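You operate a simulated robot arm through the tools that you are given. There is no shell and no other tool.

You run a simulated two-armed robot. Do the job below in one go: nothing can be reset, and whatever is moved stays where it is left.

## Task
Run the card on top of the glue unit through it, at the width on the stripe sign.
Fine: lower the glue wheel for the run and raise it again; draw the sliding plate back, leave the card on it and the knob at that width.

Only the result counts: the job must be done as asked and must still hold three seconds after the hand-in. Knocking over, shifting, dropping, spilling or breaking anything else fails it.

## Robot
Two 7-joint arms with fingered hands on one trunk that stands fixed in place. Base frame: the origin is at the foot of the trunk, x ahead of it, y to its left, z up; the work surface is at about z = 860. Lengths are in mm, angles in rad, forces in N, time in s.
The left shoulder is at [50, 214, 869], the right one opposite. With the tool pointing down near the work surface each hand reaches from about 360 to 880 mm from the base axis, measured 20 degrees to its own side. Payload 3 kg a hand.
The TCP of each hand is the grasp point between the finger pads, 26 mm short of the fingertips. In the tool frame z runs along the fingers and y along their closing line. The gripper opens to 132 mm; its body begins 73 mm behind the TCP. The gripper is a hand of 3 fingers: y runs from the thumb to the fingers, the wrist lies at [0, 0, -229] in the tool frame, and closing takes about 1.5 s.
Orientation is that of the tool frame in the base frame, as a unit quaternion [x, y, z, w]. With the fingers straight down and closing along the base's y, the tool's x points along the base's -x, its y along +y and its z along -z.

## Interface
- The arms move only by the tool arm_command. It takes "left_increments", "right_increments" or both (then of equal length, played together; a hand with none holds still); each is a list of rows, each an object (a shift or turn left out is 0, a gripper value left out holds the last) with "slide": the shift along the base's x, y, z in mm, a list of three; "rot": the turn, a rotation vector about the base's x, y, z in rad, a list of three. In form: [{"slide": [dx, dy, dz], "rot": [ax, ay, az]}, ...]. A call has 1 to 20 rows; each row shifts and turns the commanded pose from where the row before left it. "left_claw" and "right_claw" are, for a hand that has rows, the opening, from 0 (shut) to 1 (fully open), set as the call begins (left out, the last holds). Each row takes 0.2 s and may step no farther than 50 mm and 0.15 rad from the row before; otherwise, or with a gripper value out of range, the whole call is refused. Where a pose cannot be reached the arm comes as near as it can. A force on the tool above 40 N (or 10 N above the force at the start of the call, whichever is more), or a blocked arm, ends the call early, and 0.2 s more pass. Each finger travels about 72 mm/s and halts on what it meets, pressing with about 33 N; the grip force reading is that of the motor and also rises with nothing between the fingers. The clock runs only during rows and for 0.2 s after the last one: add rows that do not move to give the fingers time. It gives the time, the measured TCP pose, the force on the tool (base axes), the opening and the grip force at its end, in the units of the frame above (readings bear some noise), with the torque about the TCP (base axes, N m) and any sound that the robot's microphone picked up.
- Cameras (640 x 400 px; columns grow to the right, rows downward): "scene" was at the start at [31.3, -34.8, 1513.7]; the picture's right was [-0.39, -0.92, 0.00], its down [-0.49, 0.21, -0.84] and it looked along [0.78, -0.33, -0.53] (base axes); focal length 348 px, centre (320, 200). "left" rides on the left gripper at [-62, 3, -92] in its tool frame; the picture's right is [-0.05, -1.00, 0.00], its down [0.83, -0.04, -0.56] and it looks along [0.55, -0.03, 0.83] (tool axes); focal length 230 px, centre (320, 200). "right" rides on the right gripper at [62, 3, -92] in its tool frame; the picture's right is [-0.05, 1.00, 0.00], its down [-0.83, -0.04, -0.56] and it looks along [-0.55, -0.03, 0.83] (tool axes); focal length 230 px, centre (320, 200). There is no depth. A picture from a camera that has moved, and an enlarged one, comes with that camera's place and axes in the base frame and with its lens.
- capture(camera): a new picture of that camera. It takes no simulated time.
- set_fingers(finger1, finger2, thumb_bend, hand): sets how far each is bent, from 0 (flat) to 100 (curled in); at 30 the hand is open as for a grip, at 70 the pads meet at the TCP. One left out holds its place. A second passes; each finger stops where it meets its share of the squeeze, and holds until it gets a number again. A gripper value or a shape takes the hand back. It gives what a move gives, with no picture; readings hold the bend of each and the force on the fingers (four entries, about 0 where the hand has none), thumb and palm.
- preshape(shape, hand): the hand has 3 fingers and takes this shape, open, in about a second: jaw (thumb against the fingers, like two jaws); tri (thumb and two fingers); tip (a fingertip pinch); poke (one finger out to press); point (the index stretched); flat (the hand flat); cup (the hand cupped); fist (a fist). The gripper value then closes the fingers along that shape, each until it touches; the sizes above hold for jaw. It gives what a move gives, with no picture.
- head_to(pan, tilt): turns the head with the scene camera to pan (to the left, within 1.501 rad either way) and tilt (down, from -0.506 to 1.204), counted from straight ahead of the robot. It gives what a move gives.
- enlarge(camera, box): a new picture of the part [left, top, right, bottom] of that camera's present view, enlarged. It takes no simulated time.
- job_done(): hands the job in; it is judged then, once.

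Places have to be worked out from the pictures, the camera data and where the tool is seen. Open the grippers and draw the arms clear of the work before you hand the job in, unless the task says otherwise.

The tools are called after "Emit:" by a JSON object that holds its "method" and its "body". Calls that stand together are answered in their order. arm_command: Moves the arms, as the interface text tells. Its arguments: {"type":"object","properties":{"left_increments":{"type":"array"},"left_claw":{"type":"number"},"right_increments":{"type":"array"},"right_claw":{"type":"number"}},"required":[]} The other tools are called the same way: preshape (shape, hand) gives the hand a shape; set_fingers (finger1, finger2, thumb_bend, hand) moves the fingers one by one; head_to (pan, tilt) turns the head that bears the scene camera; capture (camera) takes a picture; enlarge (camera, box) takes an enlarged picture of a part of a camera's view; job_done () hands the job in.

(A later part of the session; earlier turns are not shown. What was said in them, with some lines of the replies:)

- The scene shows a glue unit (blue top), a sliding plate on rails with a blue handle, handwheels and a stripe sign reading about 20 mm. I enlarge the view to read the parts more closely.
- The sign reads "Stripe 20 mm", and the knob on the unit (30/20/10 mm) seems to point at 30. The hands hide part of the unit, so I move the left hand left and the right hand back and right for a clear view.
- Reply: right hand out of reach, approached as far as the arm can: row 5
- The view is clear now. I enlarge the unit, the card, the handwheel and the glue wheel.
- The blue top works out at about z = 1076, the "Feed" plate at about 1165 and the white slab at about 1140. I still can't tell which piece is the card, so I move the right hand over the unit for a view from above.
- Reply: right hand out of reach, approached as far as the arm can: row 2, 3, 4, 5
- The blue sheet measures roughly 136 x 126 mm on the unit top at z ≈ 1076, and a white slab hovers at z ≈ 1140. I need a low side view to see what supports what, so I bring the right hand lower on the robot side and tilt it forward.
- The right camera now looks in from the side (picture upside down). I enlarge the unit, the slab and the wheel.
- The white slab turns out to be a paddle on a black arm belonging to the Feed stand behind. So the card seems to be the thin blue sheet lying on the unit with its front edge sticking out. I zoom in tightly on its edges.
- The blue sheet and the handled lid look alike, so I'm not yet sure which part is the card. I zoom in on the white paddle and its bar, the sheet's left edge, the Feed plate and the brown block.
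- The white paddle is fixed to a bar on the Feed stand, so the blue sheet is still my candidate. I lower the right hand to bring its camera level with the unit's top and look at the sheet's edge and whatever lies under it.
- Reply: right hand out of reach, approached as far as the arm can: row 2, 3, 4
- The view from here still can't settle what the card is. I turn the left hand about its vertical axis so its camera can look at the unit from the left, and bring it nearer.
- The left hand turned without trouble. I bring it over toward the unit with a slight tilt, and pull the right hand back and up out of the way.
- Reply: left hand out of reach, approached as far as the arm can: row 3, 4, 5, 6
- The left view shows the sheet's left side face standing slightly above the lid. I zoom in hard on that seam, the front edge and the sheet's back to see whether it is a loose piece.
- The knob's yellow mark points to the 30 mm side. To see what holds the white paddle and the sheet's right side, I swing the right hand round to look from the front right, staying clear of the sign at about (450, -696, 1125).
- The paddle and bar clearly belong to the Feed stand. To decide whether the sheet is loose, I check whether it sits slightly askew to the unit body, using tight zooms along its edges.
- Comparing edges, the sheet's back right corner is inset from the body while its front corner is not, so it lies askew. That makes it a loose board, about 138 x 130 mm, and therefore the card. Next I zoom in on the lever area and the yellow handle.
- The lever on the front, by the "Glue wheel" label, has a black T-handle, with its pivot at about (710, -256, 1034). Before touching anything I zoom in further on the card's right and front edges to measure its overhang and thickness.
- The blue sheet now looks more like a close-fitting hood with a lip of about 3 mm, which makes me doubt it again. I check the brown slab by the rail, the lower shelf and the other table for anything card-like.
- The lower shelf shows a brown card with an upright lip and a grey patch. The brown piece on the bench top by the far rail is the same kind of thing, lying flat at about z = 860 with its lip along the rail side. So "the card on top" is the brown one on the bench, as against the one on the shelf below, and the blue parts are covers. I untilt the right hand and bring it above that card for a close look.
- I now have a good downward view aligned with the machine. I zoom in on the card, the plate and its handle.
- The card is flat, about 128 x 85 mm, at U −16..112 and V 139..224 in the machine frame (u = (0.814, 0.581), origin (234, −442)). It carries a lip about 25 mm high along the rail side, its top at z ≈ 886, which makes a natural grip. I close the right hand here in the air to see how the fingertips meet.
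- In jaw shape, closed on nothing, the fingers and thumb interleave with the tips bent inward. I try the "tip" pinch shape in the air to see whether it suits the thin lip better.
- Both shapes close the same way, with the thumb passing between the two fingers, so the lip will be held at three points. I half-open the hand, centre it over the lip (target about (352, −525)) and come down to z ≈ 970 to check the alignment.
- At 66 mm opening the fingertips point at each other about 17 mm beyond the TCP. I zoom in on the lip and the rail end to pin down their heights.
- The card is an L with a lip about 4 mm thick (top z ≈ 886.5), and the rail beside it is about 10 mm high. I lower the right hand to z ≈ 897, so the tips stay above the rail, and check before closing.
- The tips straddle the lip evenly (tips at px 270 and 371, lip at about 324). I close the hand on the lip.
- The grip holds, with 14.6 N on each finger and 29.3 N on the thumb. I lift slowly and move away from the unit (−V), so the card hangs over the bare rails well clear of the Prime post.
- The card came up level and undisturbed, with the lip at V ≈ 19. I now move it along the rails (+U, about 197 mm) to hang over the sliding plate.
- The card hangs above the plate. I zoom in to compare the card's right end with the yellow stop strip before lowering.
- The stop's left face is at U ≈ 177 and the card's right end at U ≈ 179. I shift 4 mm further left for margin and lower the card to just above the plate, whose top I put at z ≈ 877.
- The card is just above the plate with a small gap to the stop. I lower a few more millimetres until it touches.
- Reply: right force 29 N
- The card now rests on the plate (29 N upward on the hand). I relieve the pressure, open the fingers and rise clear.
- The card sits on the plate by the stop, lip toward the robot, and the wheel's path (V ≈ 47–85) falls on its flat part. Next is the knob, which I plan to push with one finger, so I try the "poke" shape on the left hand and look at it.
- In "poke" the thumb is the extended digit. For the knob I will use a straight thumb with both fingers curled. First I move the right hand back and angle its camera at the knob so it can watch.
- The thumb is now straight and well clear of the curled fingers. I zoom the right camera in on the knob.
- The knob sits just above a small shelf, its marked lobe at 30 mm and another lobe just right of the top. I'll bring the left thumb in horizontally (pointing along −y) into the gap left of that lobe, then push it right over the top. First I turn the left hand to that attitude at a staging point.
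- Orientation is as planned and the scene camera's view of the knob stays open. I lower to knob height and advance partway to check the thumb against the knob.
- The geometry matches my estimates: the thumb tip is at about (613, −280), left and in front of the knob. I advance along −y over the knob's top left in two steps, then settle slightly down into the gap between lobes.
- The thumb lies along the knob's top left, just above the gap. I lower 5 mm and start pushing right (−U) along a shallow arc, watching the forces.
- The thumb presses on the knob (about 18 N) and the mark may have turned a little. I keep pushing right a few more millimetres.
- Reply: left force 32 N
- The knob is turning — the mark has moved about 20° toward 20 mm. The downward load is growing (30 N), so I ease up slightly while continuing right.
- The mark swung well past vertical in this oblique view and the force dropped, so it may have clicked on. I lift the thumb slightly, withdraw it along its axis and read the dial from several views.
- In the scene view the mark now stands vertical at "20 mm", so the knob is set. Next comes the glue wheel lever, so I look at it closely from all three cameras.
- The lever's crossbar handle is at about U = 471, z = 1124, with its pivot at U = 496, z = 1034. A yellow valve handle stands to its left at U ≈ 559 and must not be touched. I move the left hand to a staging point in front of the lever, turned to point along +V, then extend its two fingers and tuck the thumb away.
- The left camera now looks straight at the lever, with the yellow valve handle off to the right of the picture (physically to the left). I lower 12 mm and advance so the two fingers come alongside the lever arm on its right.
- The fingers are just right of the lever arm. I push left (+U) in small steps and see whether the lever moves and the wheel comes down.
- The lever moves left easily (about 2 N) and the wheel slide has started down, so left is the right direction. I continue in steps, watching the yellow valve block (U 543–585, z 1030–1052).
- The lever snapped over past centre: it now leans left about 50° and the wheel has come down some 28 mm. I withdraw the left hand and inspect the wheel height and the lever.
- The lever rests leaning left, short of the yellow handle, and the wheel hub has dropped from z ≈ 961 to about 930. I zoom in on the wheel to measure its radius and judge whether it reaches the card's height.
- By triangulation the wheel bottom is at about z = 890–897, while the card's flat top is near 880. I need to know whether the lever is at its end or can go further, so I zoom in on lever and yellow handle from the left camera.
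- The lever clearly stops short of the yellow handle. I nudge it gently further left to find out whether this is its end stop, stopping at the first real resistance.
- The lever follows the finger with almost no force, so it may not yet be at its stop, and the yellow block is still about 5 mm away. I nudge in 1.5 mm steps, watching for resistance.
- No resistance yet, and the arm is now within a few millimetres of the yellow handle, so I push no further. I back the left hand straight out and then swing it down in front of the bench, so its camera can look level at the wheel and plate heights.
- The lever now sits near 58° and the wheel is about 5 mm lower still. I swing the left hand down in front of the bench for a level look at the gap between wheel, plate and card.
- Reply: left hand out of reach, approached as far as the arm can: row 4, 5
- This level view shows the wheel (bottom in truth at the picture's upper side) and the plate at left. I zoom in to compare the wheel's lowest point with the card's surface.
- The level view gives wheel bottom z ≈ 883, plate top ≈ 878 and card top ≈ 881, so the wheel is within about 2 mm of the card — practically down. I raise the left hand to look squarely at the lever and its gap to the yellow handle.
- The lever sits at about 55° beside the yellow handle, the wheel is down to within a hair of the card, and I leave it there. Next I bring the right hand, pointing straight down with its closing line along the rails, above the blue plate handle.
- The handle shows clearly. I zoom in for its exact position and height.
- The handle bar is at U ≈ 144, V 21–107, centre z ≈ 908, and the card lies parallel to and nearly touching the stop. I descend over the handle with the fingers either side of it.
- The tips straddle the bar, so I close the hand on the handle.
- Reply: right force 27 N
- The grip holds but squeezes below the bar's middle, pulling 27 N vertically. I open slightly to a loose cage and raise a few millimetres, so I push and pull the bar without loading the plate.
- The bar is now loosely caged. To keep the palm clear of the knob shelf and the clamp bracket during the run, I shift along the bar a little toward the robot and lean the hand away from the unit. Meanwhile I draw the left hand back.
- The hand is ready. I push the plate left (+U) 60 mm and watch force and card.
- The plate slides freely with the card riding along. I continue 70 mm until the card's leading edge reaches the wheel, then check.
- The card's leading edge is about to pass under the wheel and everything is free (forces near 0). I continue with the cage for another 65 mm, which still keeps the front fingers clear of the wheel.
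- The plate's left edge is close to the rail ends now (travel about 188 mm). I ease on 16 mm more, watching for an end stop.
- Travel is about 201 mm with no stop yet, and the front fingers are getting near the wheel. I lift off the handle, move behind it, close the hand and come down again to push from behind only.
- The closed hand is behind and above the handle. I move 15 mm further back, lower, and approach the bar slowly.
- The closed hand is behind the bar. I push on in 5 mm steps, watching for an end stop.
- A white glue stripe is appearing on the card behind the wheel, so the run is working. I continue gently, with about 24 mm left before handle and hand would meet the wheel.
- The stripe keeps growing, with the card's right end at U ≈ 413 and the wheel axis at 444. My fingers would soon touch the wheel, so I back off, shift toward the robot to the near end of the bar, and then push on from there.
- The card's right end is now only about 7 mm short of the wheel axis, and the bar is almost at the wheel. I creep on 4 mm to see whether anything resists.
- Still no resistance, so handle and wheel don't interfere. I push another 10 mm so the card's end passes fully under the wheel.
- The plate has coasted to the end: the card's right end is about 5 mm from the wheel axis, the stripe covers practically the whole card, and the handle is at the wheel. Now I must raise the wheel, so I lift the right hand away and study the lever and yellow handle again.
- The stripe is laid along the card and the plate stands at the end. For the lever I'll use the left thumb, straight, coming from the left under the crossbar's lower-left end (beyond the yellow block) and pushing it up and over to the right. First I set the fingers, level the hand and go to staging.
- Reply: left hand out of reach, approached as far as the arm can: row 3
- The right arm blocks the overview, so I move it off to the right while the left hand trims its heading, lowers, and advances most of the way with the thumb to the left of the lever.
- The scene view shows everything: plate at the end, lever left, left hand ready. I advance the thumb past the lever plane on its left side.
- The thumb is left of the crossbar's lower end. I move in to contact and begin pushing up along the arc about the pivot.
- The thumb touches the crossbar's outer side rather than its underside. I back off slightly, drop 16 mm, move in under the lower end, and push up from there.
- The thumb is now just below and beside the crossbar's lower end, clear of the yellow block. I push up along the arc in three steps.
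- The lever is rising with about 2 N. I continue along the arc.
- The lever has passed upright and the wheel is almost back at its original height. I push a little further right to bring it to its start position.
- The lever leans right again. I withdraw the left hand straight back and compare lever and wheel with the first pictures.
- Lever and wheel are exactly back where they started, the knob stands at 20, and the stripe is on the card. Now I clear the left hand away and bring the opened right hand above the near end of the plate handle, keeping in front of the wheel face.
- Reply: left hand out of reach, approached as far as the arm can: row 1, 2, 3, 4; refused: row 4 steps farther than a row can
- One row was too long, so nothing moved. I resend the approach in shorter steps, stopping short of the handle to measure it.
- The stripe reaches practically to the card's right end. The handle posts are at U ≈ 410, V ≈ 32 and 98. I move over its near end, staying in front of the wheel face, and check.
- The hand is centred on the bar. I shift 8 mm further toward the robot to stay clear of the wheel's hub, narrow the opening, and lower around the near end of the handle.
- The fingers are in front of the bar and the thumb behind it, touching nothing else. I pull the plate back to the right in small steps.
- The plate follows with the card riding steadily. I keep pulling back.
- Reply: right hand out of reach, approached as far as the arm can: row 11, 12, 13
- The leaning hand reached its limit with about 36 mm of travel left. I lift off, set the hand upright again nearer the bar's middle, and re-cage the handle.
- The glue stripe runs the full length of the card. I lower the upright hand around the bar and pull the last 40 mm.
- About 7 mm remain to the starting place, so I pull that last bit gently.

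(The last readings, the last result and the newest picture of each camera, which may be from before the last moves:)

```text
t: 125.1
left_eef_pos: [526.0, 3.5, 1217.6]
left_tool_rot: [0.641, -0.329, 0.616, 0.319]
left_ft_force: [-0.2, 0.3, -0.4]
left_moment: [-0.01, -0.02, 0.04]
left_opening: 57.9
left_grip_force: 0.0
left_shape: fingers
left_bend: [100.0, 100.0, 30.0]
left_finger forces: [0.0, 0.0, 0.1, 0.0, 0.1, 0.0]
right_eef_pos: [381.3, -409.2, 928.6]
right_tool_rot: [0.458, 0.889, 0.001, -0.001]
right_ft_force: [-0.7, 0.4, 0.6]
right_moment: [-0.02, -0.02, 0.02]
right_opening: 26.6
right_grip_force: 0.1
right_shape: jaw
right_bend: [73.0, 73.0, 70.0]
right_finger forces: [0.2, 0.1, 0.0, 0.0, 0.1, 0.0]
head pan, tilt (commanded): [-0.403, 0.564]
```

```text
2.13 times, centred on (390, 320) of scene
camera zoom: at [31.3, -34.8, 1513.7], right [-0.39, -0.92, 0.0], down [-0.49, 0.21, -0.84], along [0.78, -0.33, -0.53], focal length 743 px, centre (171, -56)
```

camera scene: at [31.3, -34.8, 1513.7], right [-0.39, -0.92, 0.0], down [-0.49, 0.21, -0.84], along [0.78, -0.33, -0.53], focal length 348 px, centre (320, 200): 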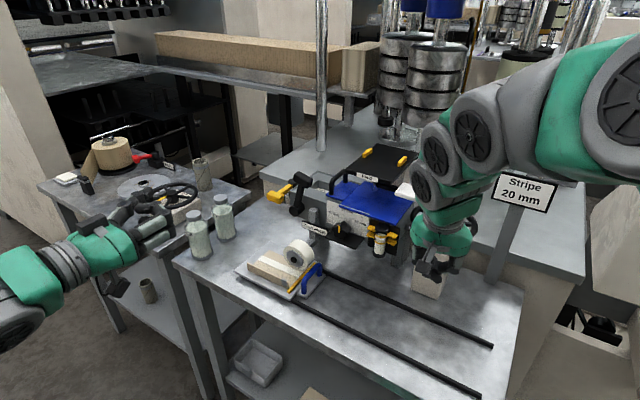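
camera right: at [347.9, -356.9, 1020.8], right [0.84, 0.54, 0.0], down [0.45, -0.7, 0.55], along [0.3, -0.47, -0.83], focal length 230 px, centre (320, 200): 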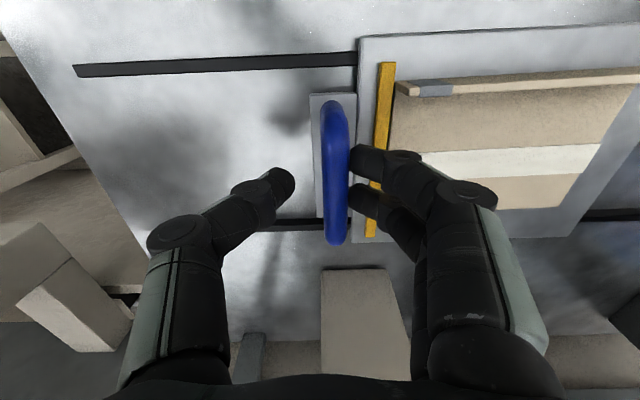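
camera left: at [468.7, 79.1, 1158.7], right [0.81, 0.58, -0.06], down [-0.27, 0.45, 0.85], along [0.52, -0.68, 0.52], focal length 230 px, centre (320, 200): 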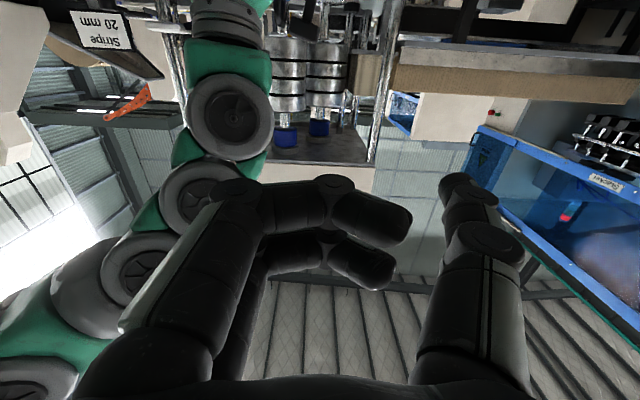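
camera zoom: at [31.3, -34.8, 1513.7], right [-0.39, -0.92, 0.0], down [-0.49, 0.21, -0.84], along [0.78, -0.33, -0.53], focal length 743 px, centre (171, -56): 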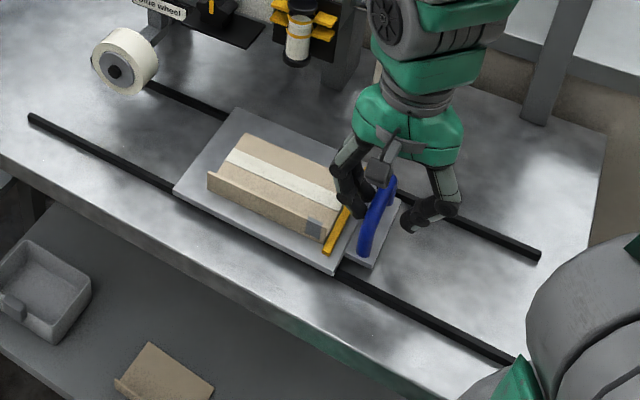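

The plate is within 2–3 mm of its original place. One more small pull, watching the force.

Emit:
{"method": "arm_command", "body": {"right_increments": [{"slide": [-2.4, -1.7, 0]}, {"slide": [-2.4, -1.7, 0]}, {}]}}

Emit:
{"method": "enlarge", "body": {"camera": "scene", "box": [240, 240, 540, 400]}}

Emit:
{"method": "capture", "body": {"camera": "right"}}

```text
t: 125.9
left_eef_pos: [526.6, 2.4, 1216.1]
left_tool_rot: [0.641, -0.329, 0.616, 0.319]
left_ft_force: [0.9, 0.3, -0.4]
left_moment: [0.01, -0.01, 0.01]
left_opening: 58.0
left_grip_force: 0.1
left_shape: fingers
left_bend: [100.0, 100.0, 30.0]
left_finger forces: [0.0, 0.1, 0.0, 0.1, 0.0, 0.0]
right_eef_pos: [376.5, -412.1, 927.8]
right_tool_rot: [0.457, 0.889, 0.002, 0.001]
right_ft_force: [3.6, 1.4, 0.7]
right_moment: [0.04, -0.06, -0.01]
right_opening: 27.8
right_grip_force: 0.0
right_shape: jaw
right_bend: [72.0, 73.0, 70.0]
right_finger forces: [1.7, 1.6, 0.0, 0.0, 0.0, 0.0]
head pan, tilt (commanded): [-0.403, 0.564]
```

```text
2.13 times, centred on (390, 320) of scene
camera zoom: at [31.3, -34.8, 1513.7], right [-0.39, -0.92, 0.0], down [-0.49, 0.21, -0.84], along [0.78, -0.33, -0.53], focal length 743 px, centre (171, -56)
```

zoom: 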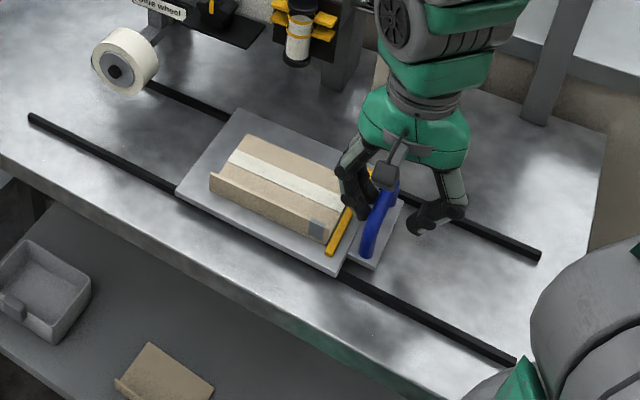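

```text
taken
camera right: at [343.1, -360.3, 1020.9], right [0.84, 0.54, 0.0], down [0.45, -0.7, 0.55], along [0.3, -0.47, -0.83], focal length 230 px, centre (320, 200)
```

right: 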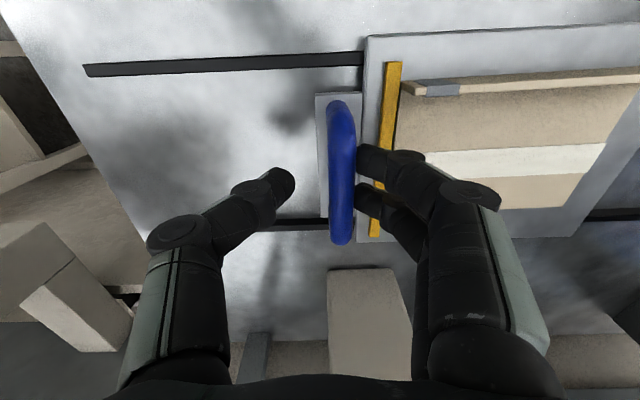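

The plate is back at its original place and 3.6 N shows it is at its home stop. I unload the fingers, open, and rise straight up.

Emit:
{"method": "arm_command", "body": {"right_increments": [{"slide": [3.3, 2.3, 0]}, {}, {"slide": [0, 0, 15]}, {"slide": [0, 0, 30]}, {"slide": [0, 0, 40]}, {"slide": [0, 0, 40]}, {}], "right_claw": 0.4}}

Emit:
{"method": "capture", "body": {"camera": "right"}}

Emit:
{"method": "capture", "body": {"camera": "scene"}}

```text
t: 127.5
left_eef_pos: [525.6, 3.0, 1216.6]
left_tool_rot: [0.641, -0.328, 0.617, 0.318]
left_ft_force: [0.6, 1.4, 0.0]
left_moment: [0.0, 0.0, -0.02]
left_opening: 57.8
left_grip_force: 0.0
left_shape: fingers
left_bend: [100.0, 100.0, 30.0]
left_finger forces: [0.1, 0.1, 0.0, 0.0, 0.0, 0.0]
right_eef_pos: [378.7, -410.0, 1055.9]
right_tool_rot: [0.457, 0.889, 0.001, 0.0]
right_ft_force: [0.0, -0.3, 1.3]
right_moment: [-0.01, -0.03, 0.02]
right_opening: 52.5
right_grip_force: 0.0
right_shape: jaw
right_bend: [73.0, 73.0, 70.0]
right_finger forces: [0.0, 0.0, 0.0, 0.0, 0.0, 0.0]
head pan, tilt (commanded): [-0.403, 0.564]
```

```text
taken
camera right: at [345.6, -357.3, 1147.6], right [0.84, 0.54, 0.0], down [0.45, -0.7, 0.55], along [0.3, -0.47, -0.83], focal length 230 px, centre (320, 200)
```

right: 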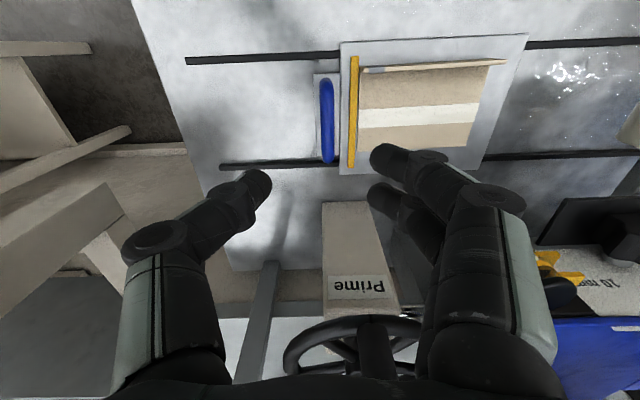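

```text
taken
camera scene: at [31.3, -34.8, 1513.7], right [-0.39, -0.92, 0.0], down [-0.49, 0.21, -0.84], along [0.78, -0.33, -0.53], focal length 348 px, centre (320, 200)
```

scene: 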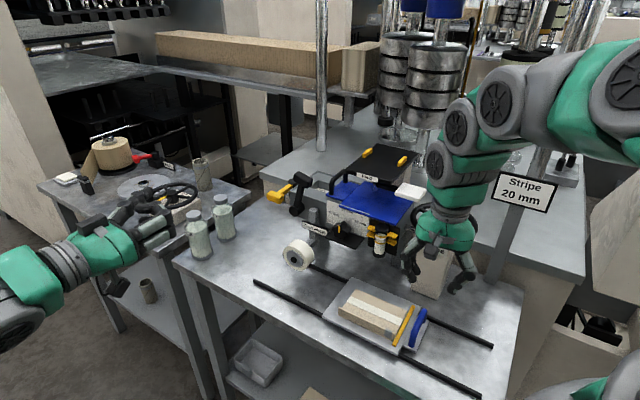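

All is in place. I open both hands and draw both arms clear of the bench.

Emit:
{"method": "arm_command", "body": {"left_increments": [{"slide": [-20, 25, 0]}, {"slide": [-20, 30, 0]}, {"slide": [-20, 30, 0]}, {"slide": [-20, 30, 0]}, {}], "right_increments": [{"slide": [-8, 2, 40]}, {"slide": [-12, 0, 40]}, {"slide": [-15, 0, 30]}, {"slide": [-15, 0, 20]}, {}], "right_claw": 1}}

Emit:
{"method": "preshape", "body": {"hand": "left", "shape": "jaw"}}

Emit:
{"method": "preshape", "body": {"hand": "right", "shape": "jaw"}}

Emit:
{"method": "capture", "body": {"camera": "scene"}}

Emit:
{"method": "enlarge", "body": {"camera": "scene", "box": [250, 160, 450, 340]}}

Emit:
{"method": "enlarge", "body": {"camera": "scene", "box": [300, 190, 380, 250]}}

```text
t: 128.7
left_eef_pos: [480.1, 105.3, 1231.3]
left_tool_rot: [0.641, -0.329, 0.616, 0.319]
left_ft_force: [-0.4, -0.2, 0.5]
left_moment: [-0.01, -0.01, -0.02]
left_opening: 57.8
left_grip_force: 0.2
left_shape: fingers
left_bend: [100.0, 100.0, 30.0]
left_finger forces: [0.0, 0.2, 0.0, 0.1, 0.0, 0.0]
left hand out of reach, approached as far as the arm can: row 1, 2, 3
right_eef_pos: [330.0, -406.0, 1183.9]
right_tool_rot: [0.458, 0.889, 0.001, -0.001]
right_ft_force: [0.4, 0.9, 0.0]
right_moment: [0.01, -0.01, -0.01]
right_opening: 132.0
right_grip_force: 0.1
right_shape: jaw
right_bend: [30.0, 30.0, 30.0]
right_finger forces: [0.0, 0.0, 0.0, 0.0, 0.0, 0.1]
head pan, tilt (commanded): [-0.403, 0.564]
```

```text
t: 129.6
left_eef_pos: [480.2, 104.9, 1231.8]
left_tool_rot: [0.64, -0.329, 0.616, 0.319]
left_ft_force: [-0.2, 0.9, 0.1]
left_moment: [0.02, -0.01, 0.0]
left_opening: 131.7
left_grip_force: 0.1
left_shape: jaw
left_bend: [30.0, 30.0, 30.0]
left_finger forces: [0.0, 0.1, 0.0, 0.1, 0.1, 0.0]
right_eef_pos: [329.5, -406.7, 1182.1]
right_tool_rot: [0.458, 0.889, 0.001, -0.001]
right_ft_force: [0.1, -0.2, 0.0]
right_moment: [0.07, 0.02, 0.02]
right_opening: 132.1
right_grip_force: 0.1
right_shape: jaw
right_bend: [30.0, 30.0, 30.0]
right_finger forces: [0.0, 0.0, 0.0, 0.0, 0.1, 0.0]
head pan, tilt (commanded): [-0.403, 0.564]
```

```text
t: 130.5
left_eef_pos: [480.0, 105.6, 1231.8]
left_tool_rot: [0.641, -0.329, 0.616, 0.319]
left_ft_force: [-0.1, 1.6, -0.2]
left_moment: [0.0, -0.02, 0.0]
left_opening: 131.7
left_grip_force: 0.0
left_shape: jaw
left_bend: [30.0, 30.0, 30.0]
left_finger forces: [0.1, 0.0, 0.0, 0.0, 0.1, 0.0]
right_eef_pos: [329.2, -407.6, 1182.4]
right_tool_rot: [0.458, 0.889, 0.001, -0.001]
right_ft_force: [-0.2, -0.1, 0.7]
right_moment: [0.0, 0.06, 0.01]
right_opening: 131.6
right_grip_force: 0.0
right_shape: jaw
right_bend: [30.0, 30.0, 30.0]
right_finger forces: [0.1, 0.0, 0.0, 0.0, 0.0, 0.0]
head pan, tilt (commanded): [-0.403, 0.564]
```

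```text
taken
camera scene: at [31.3, -34.8, 1513.7], right [-0.39, -0.92, 0.0], down [-0.49, 0.21, -0.84], along [0.78, -0.33, -0.53], focal length 348 px, centre (320, 200)
```

scene: 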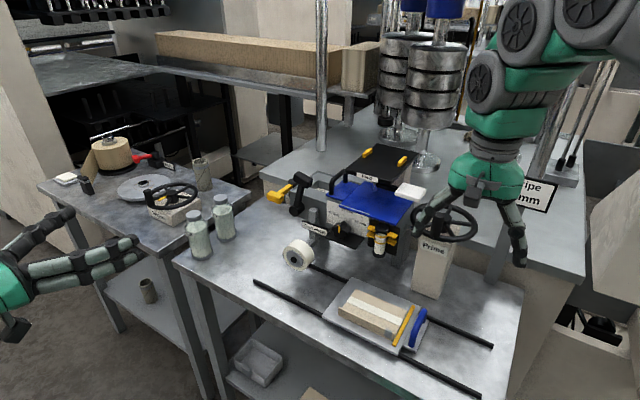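

```text
2.22 times, centred on (350, 250) of scene
camera zoom: at [31.3, -34.8, 1513.7], right [-0.39, -0.92, 0.0], down [-0.49, 0.21, -0.84], along [0.78, -0.33, -0.53], focal length 774 px, centre (253, 89)
```

zoom: 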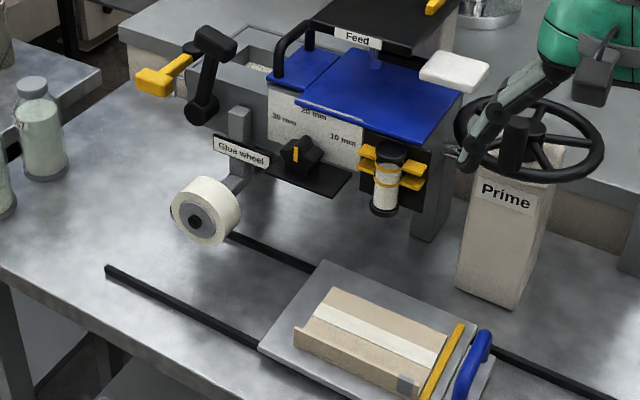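

```text
6.67 times, centred on (340, 220) of scene
camera zoom: at [31.3, -34.8, 1513.7], right [-0.39, -0.92, 0.0], down [-0.49, 0.21, -0.84], along [0.78, -0.33, -0.53], focal length 2322 px, centre (187, 67)
```

zoom: 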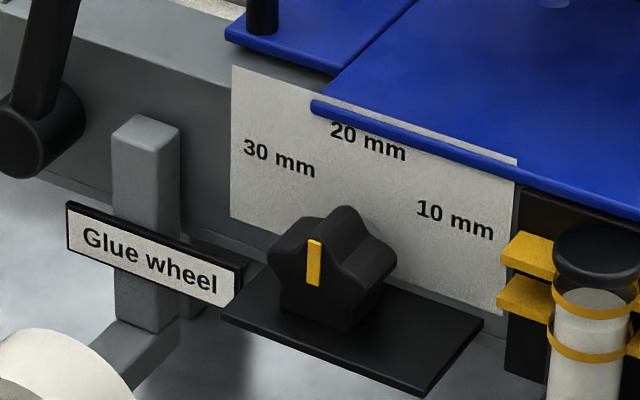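

Everything checks out: knob mark upright at 20 mm, wheel and lever back up, plate home, and the striped card on it. I raise the right hand to about its starting height to be well clear before handing in.

Emit:
{"method": "arm_command", "body": {"right_increments": [{"slide": [0, 0, 30]}, {"slide": [-5, 0, 30]}, {"slide": [-5, 0, 15]}, {}]}}

Emit:
{"method": "enlarge", "body": {"camera": "scene", "box": [240, 150, 540, 400]}}

```text
t: 131.5
left_eef_pos: [479.7, 105.0, 1231.1]
left_tool_rot: [0.64, -0.329, 0.616, 0.319]
left_ft_force: [0.7, 0.7, -0.5]
left_moment: [0.01, -0.01, -0.01]
left_opening: 132.0
left_grip_force: 0.1
left_shape: jaw
left_bend: [30.0, 30.0, 30.0]
left_finger forces: [0.1, 0.1, 0.0, 0.0, 0.1, 0.1]
right_eef_pos: [317.7, -407.7, 1257.8]
right_tool_rot: [0.458, 0.889, 0.0, -0.001]
right_ft_force: [0.3, 0.0, 0.0]
right_moment: [0.01, 0.0, 0.0]
right_opening: 131.9
right_grip_force: 0.0
right_shape: jaw
right_bend: [30.0, 30.0, 30.0]
right_finger forces: [0.0, 0.0, 0.0, 0.1, 0.0, 0.0]
head pan, tilt (commanded): [-0.403, 0.564]
```

```text
1.60 times, centred on (390, 275) of scene
camera zoom: at [31.3, -34.8, 1513.7], right [-0.39, -0.92, 0.0], down [-0.49, 0.21, -0.84], along [0.78, -0.33, -0.53], focal length 557 px, centre (208, 80)
```

zoom: 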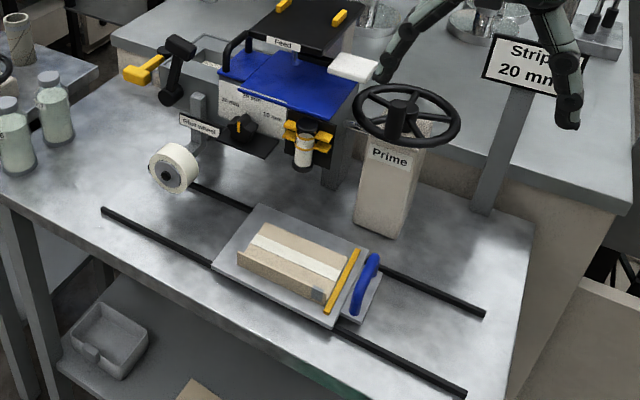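

Both hands are open and clear. The striped card is on the plate at home, the wheel is raised and the knob is at 20 mm, with nothing else disturbed. I hand the job in.

Emit:
{"method": "job_done", "body": {}}

```text
The job is handed in.
```

The card has been run through the glue unit at 20 mm and the job is handed in; the result of the check isn't back yet.

- **Card:** I took "the card on top" to be the brown one lying on the bench by the far rail, since an identical card lies on the shelf below. It has a white glue stripe along its whole length and is still on the sliding plate.
- **Width knob:** it was at 30 mm; I turned it to 20 mm to match the sign and left it there.
- **Glue wheel:** I lowered it with its lever before the run and raised it afterwards. The lever and wheel look the same as in the first pictures. When down, the wheel sat about 2 mm above the card by my measurement, but the stripe still came out.
- **Sliding plate:** I pushed it left until the handle was right at the wheel, then drew it back. It is against its stop at its starting position.

Before handing in I opened both hands and drew them clear. In the last pictures nothing else looks moved. I passed close to the yellow valve handle next to the lever, but I did not feel or see it move.
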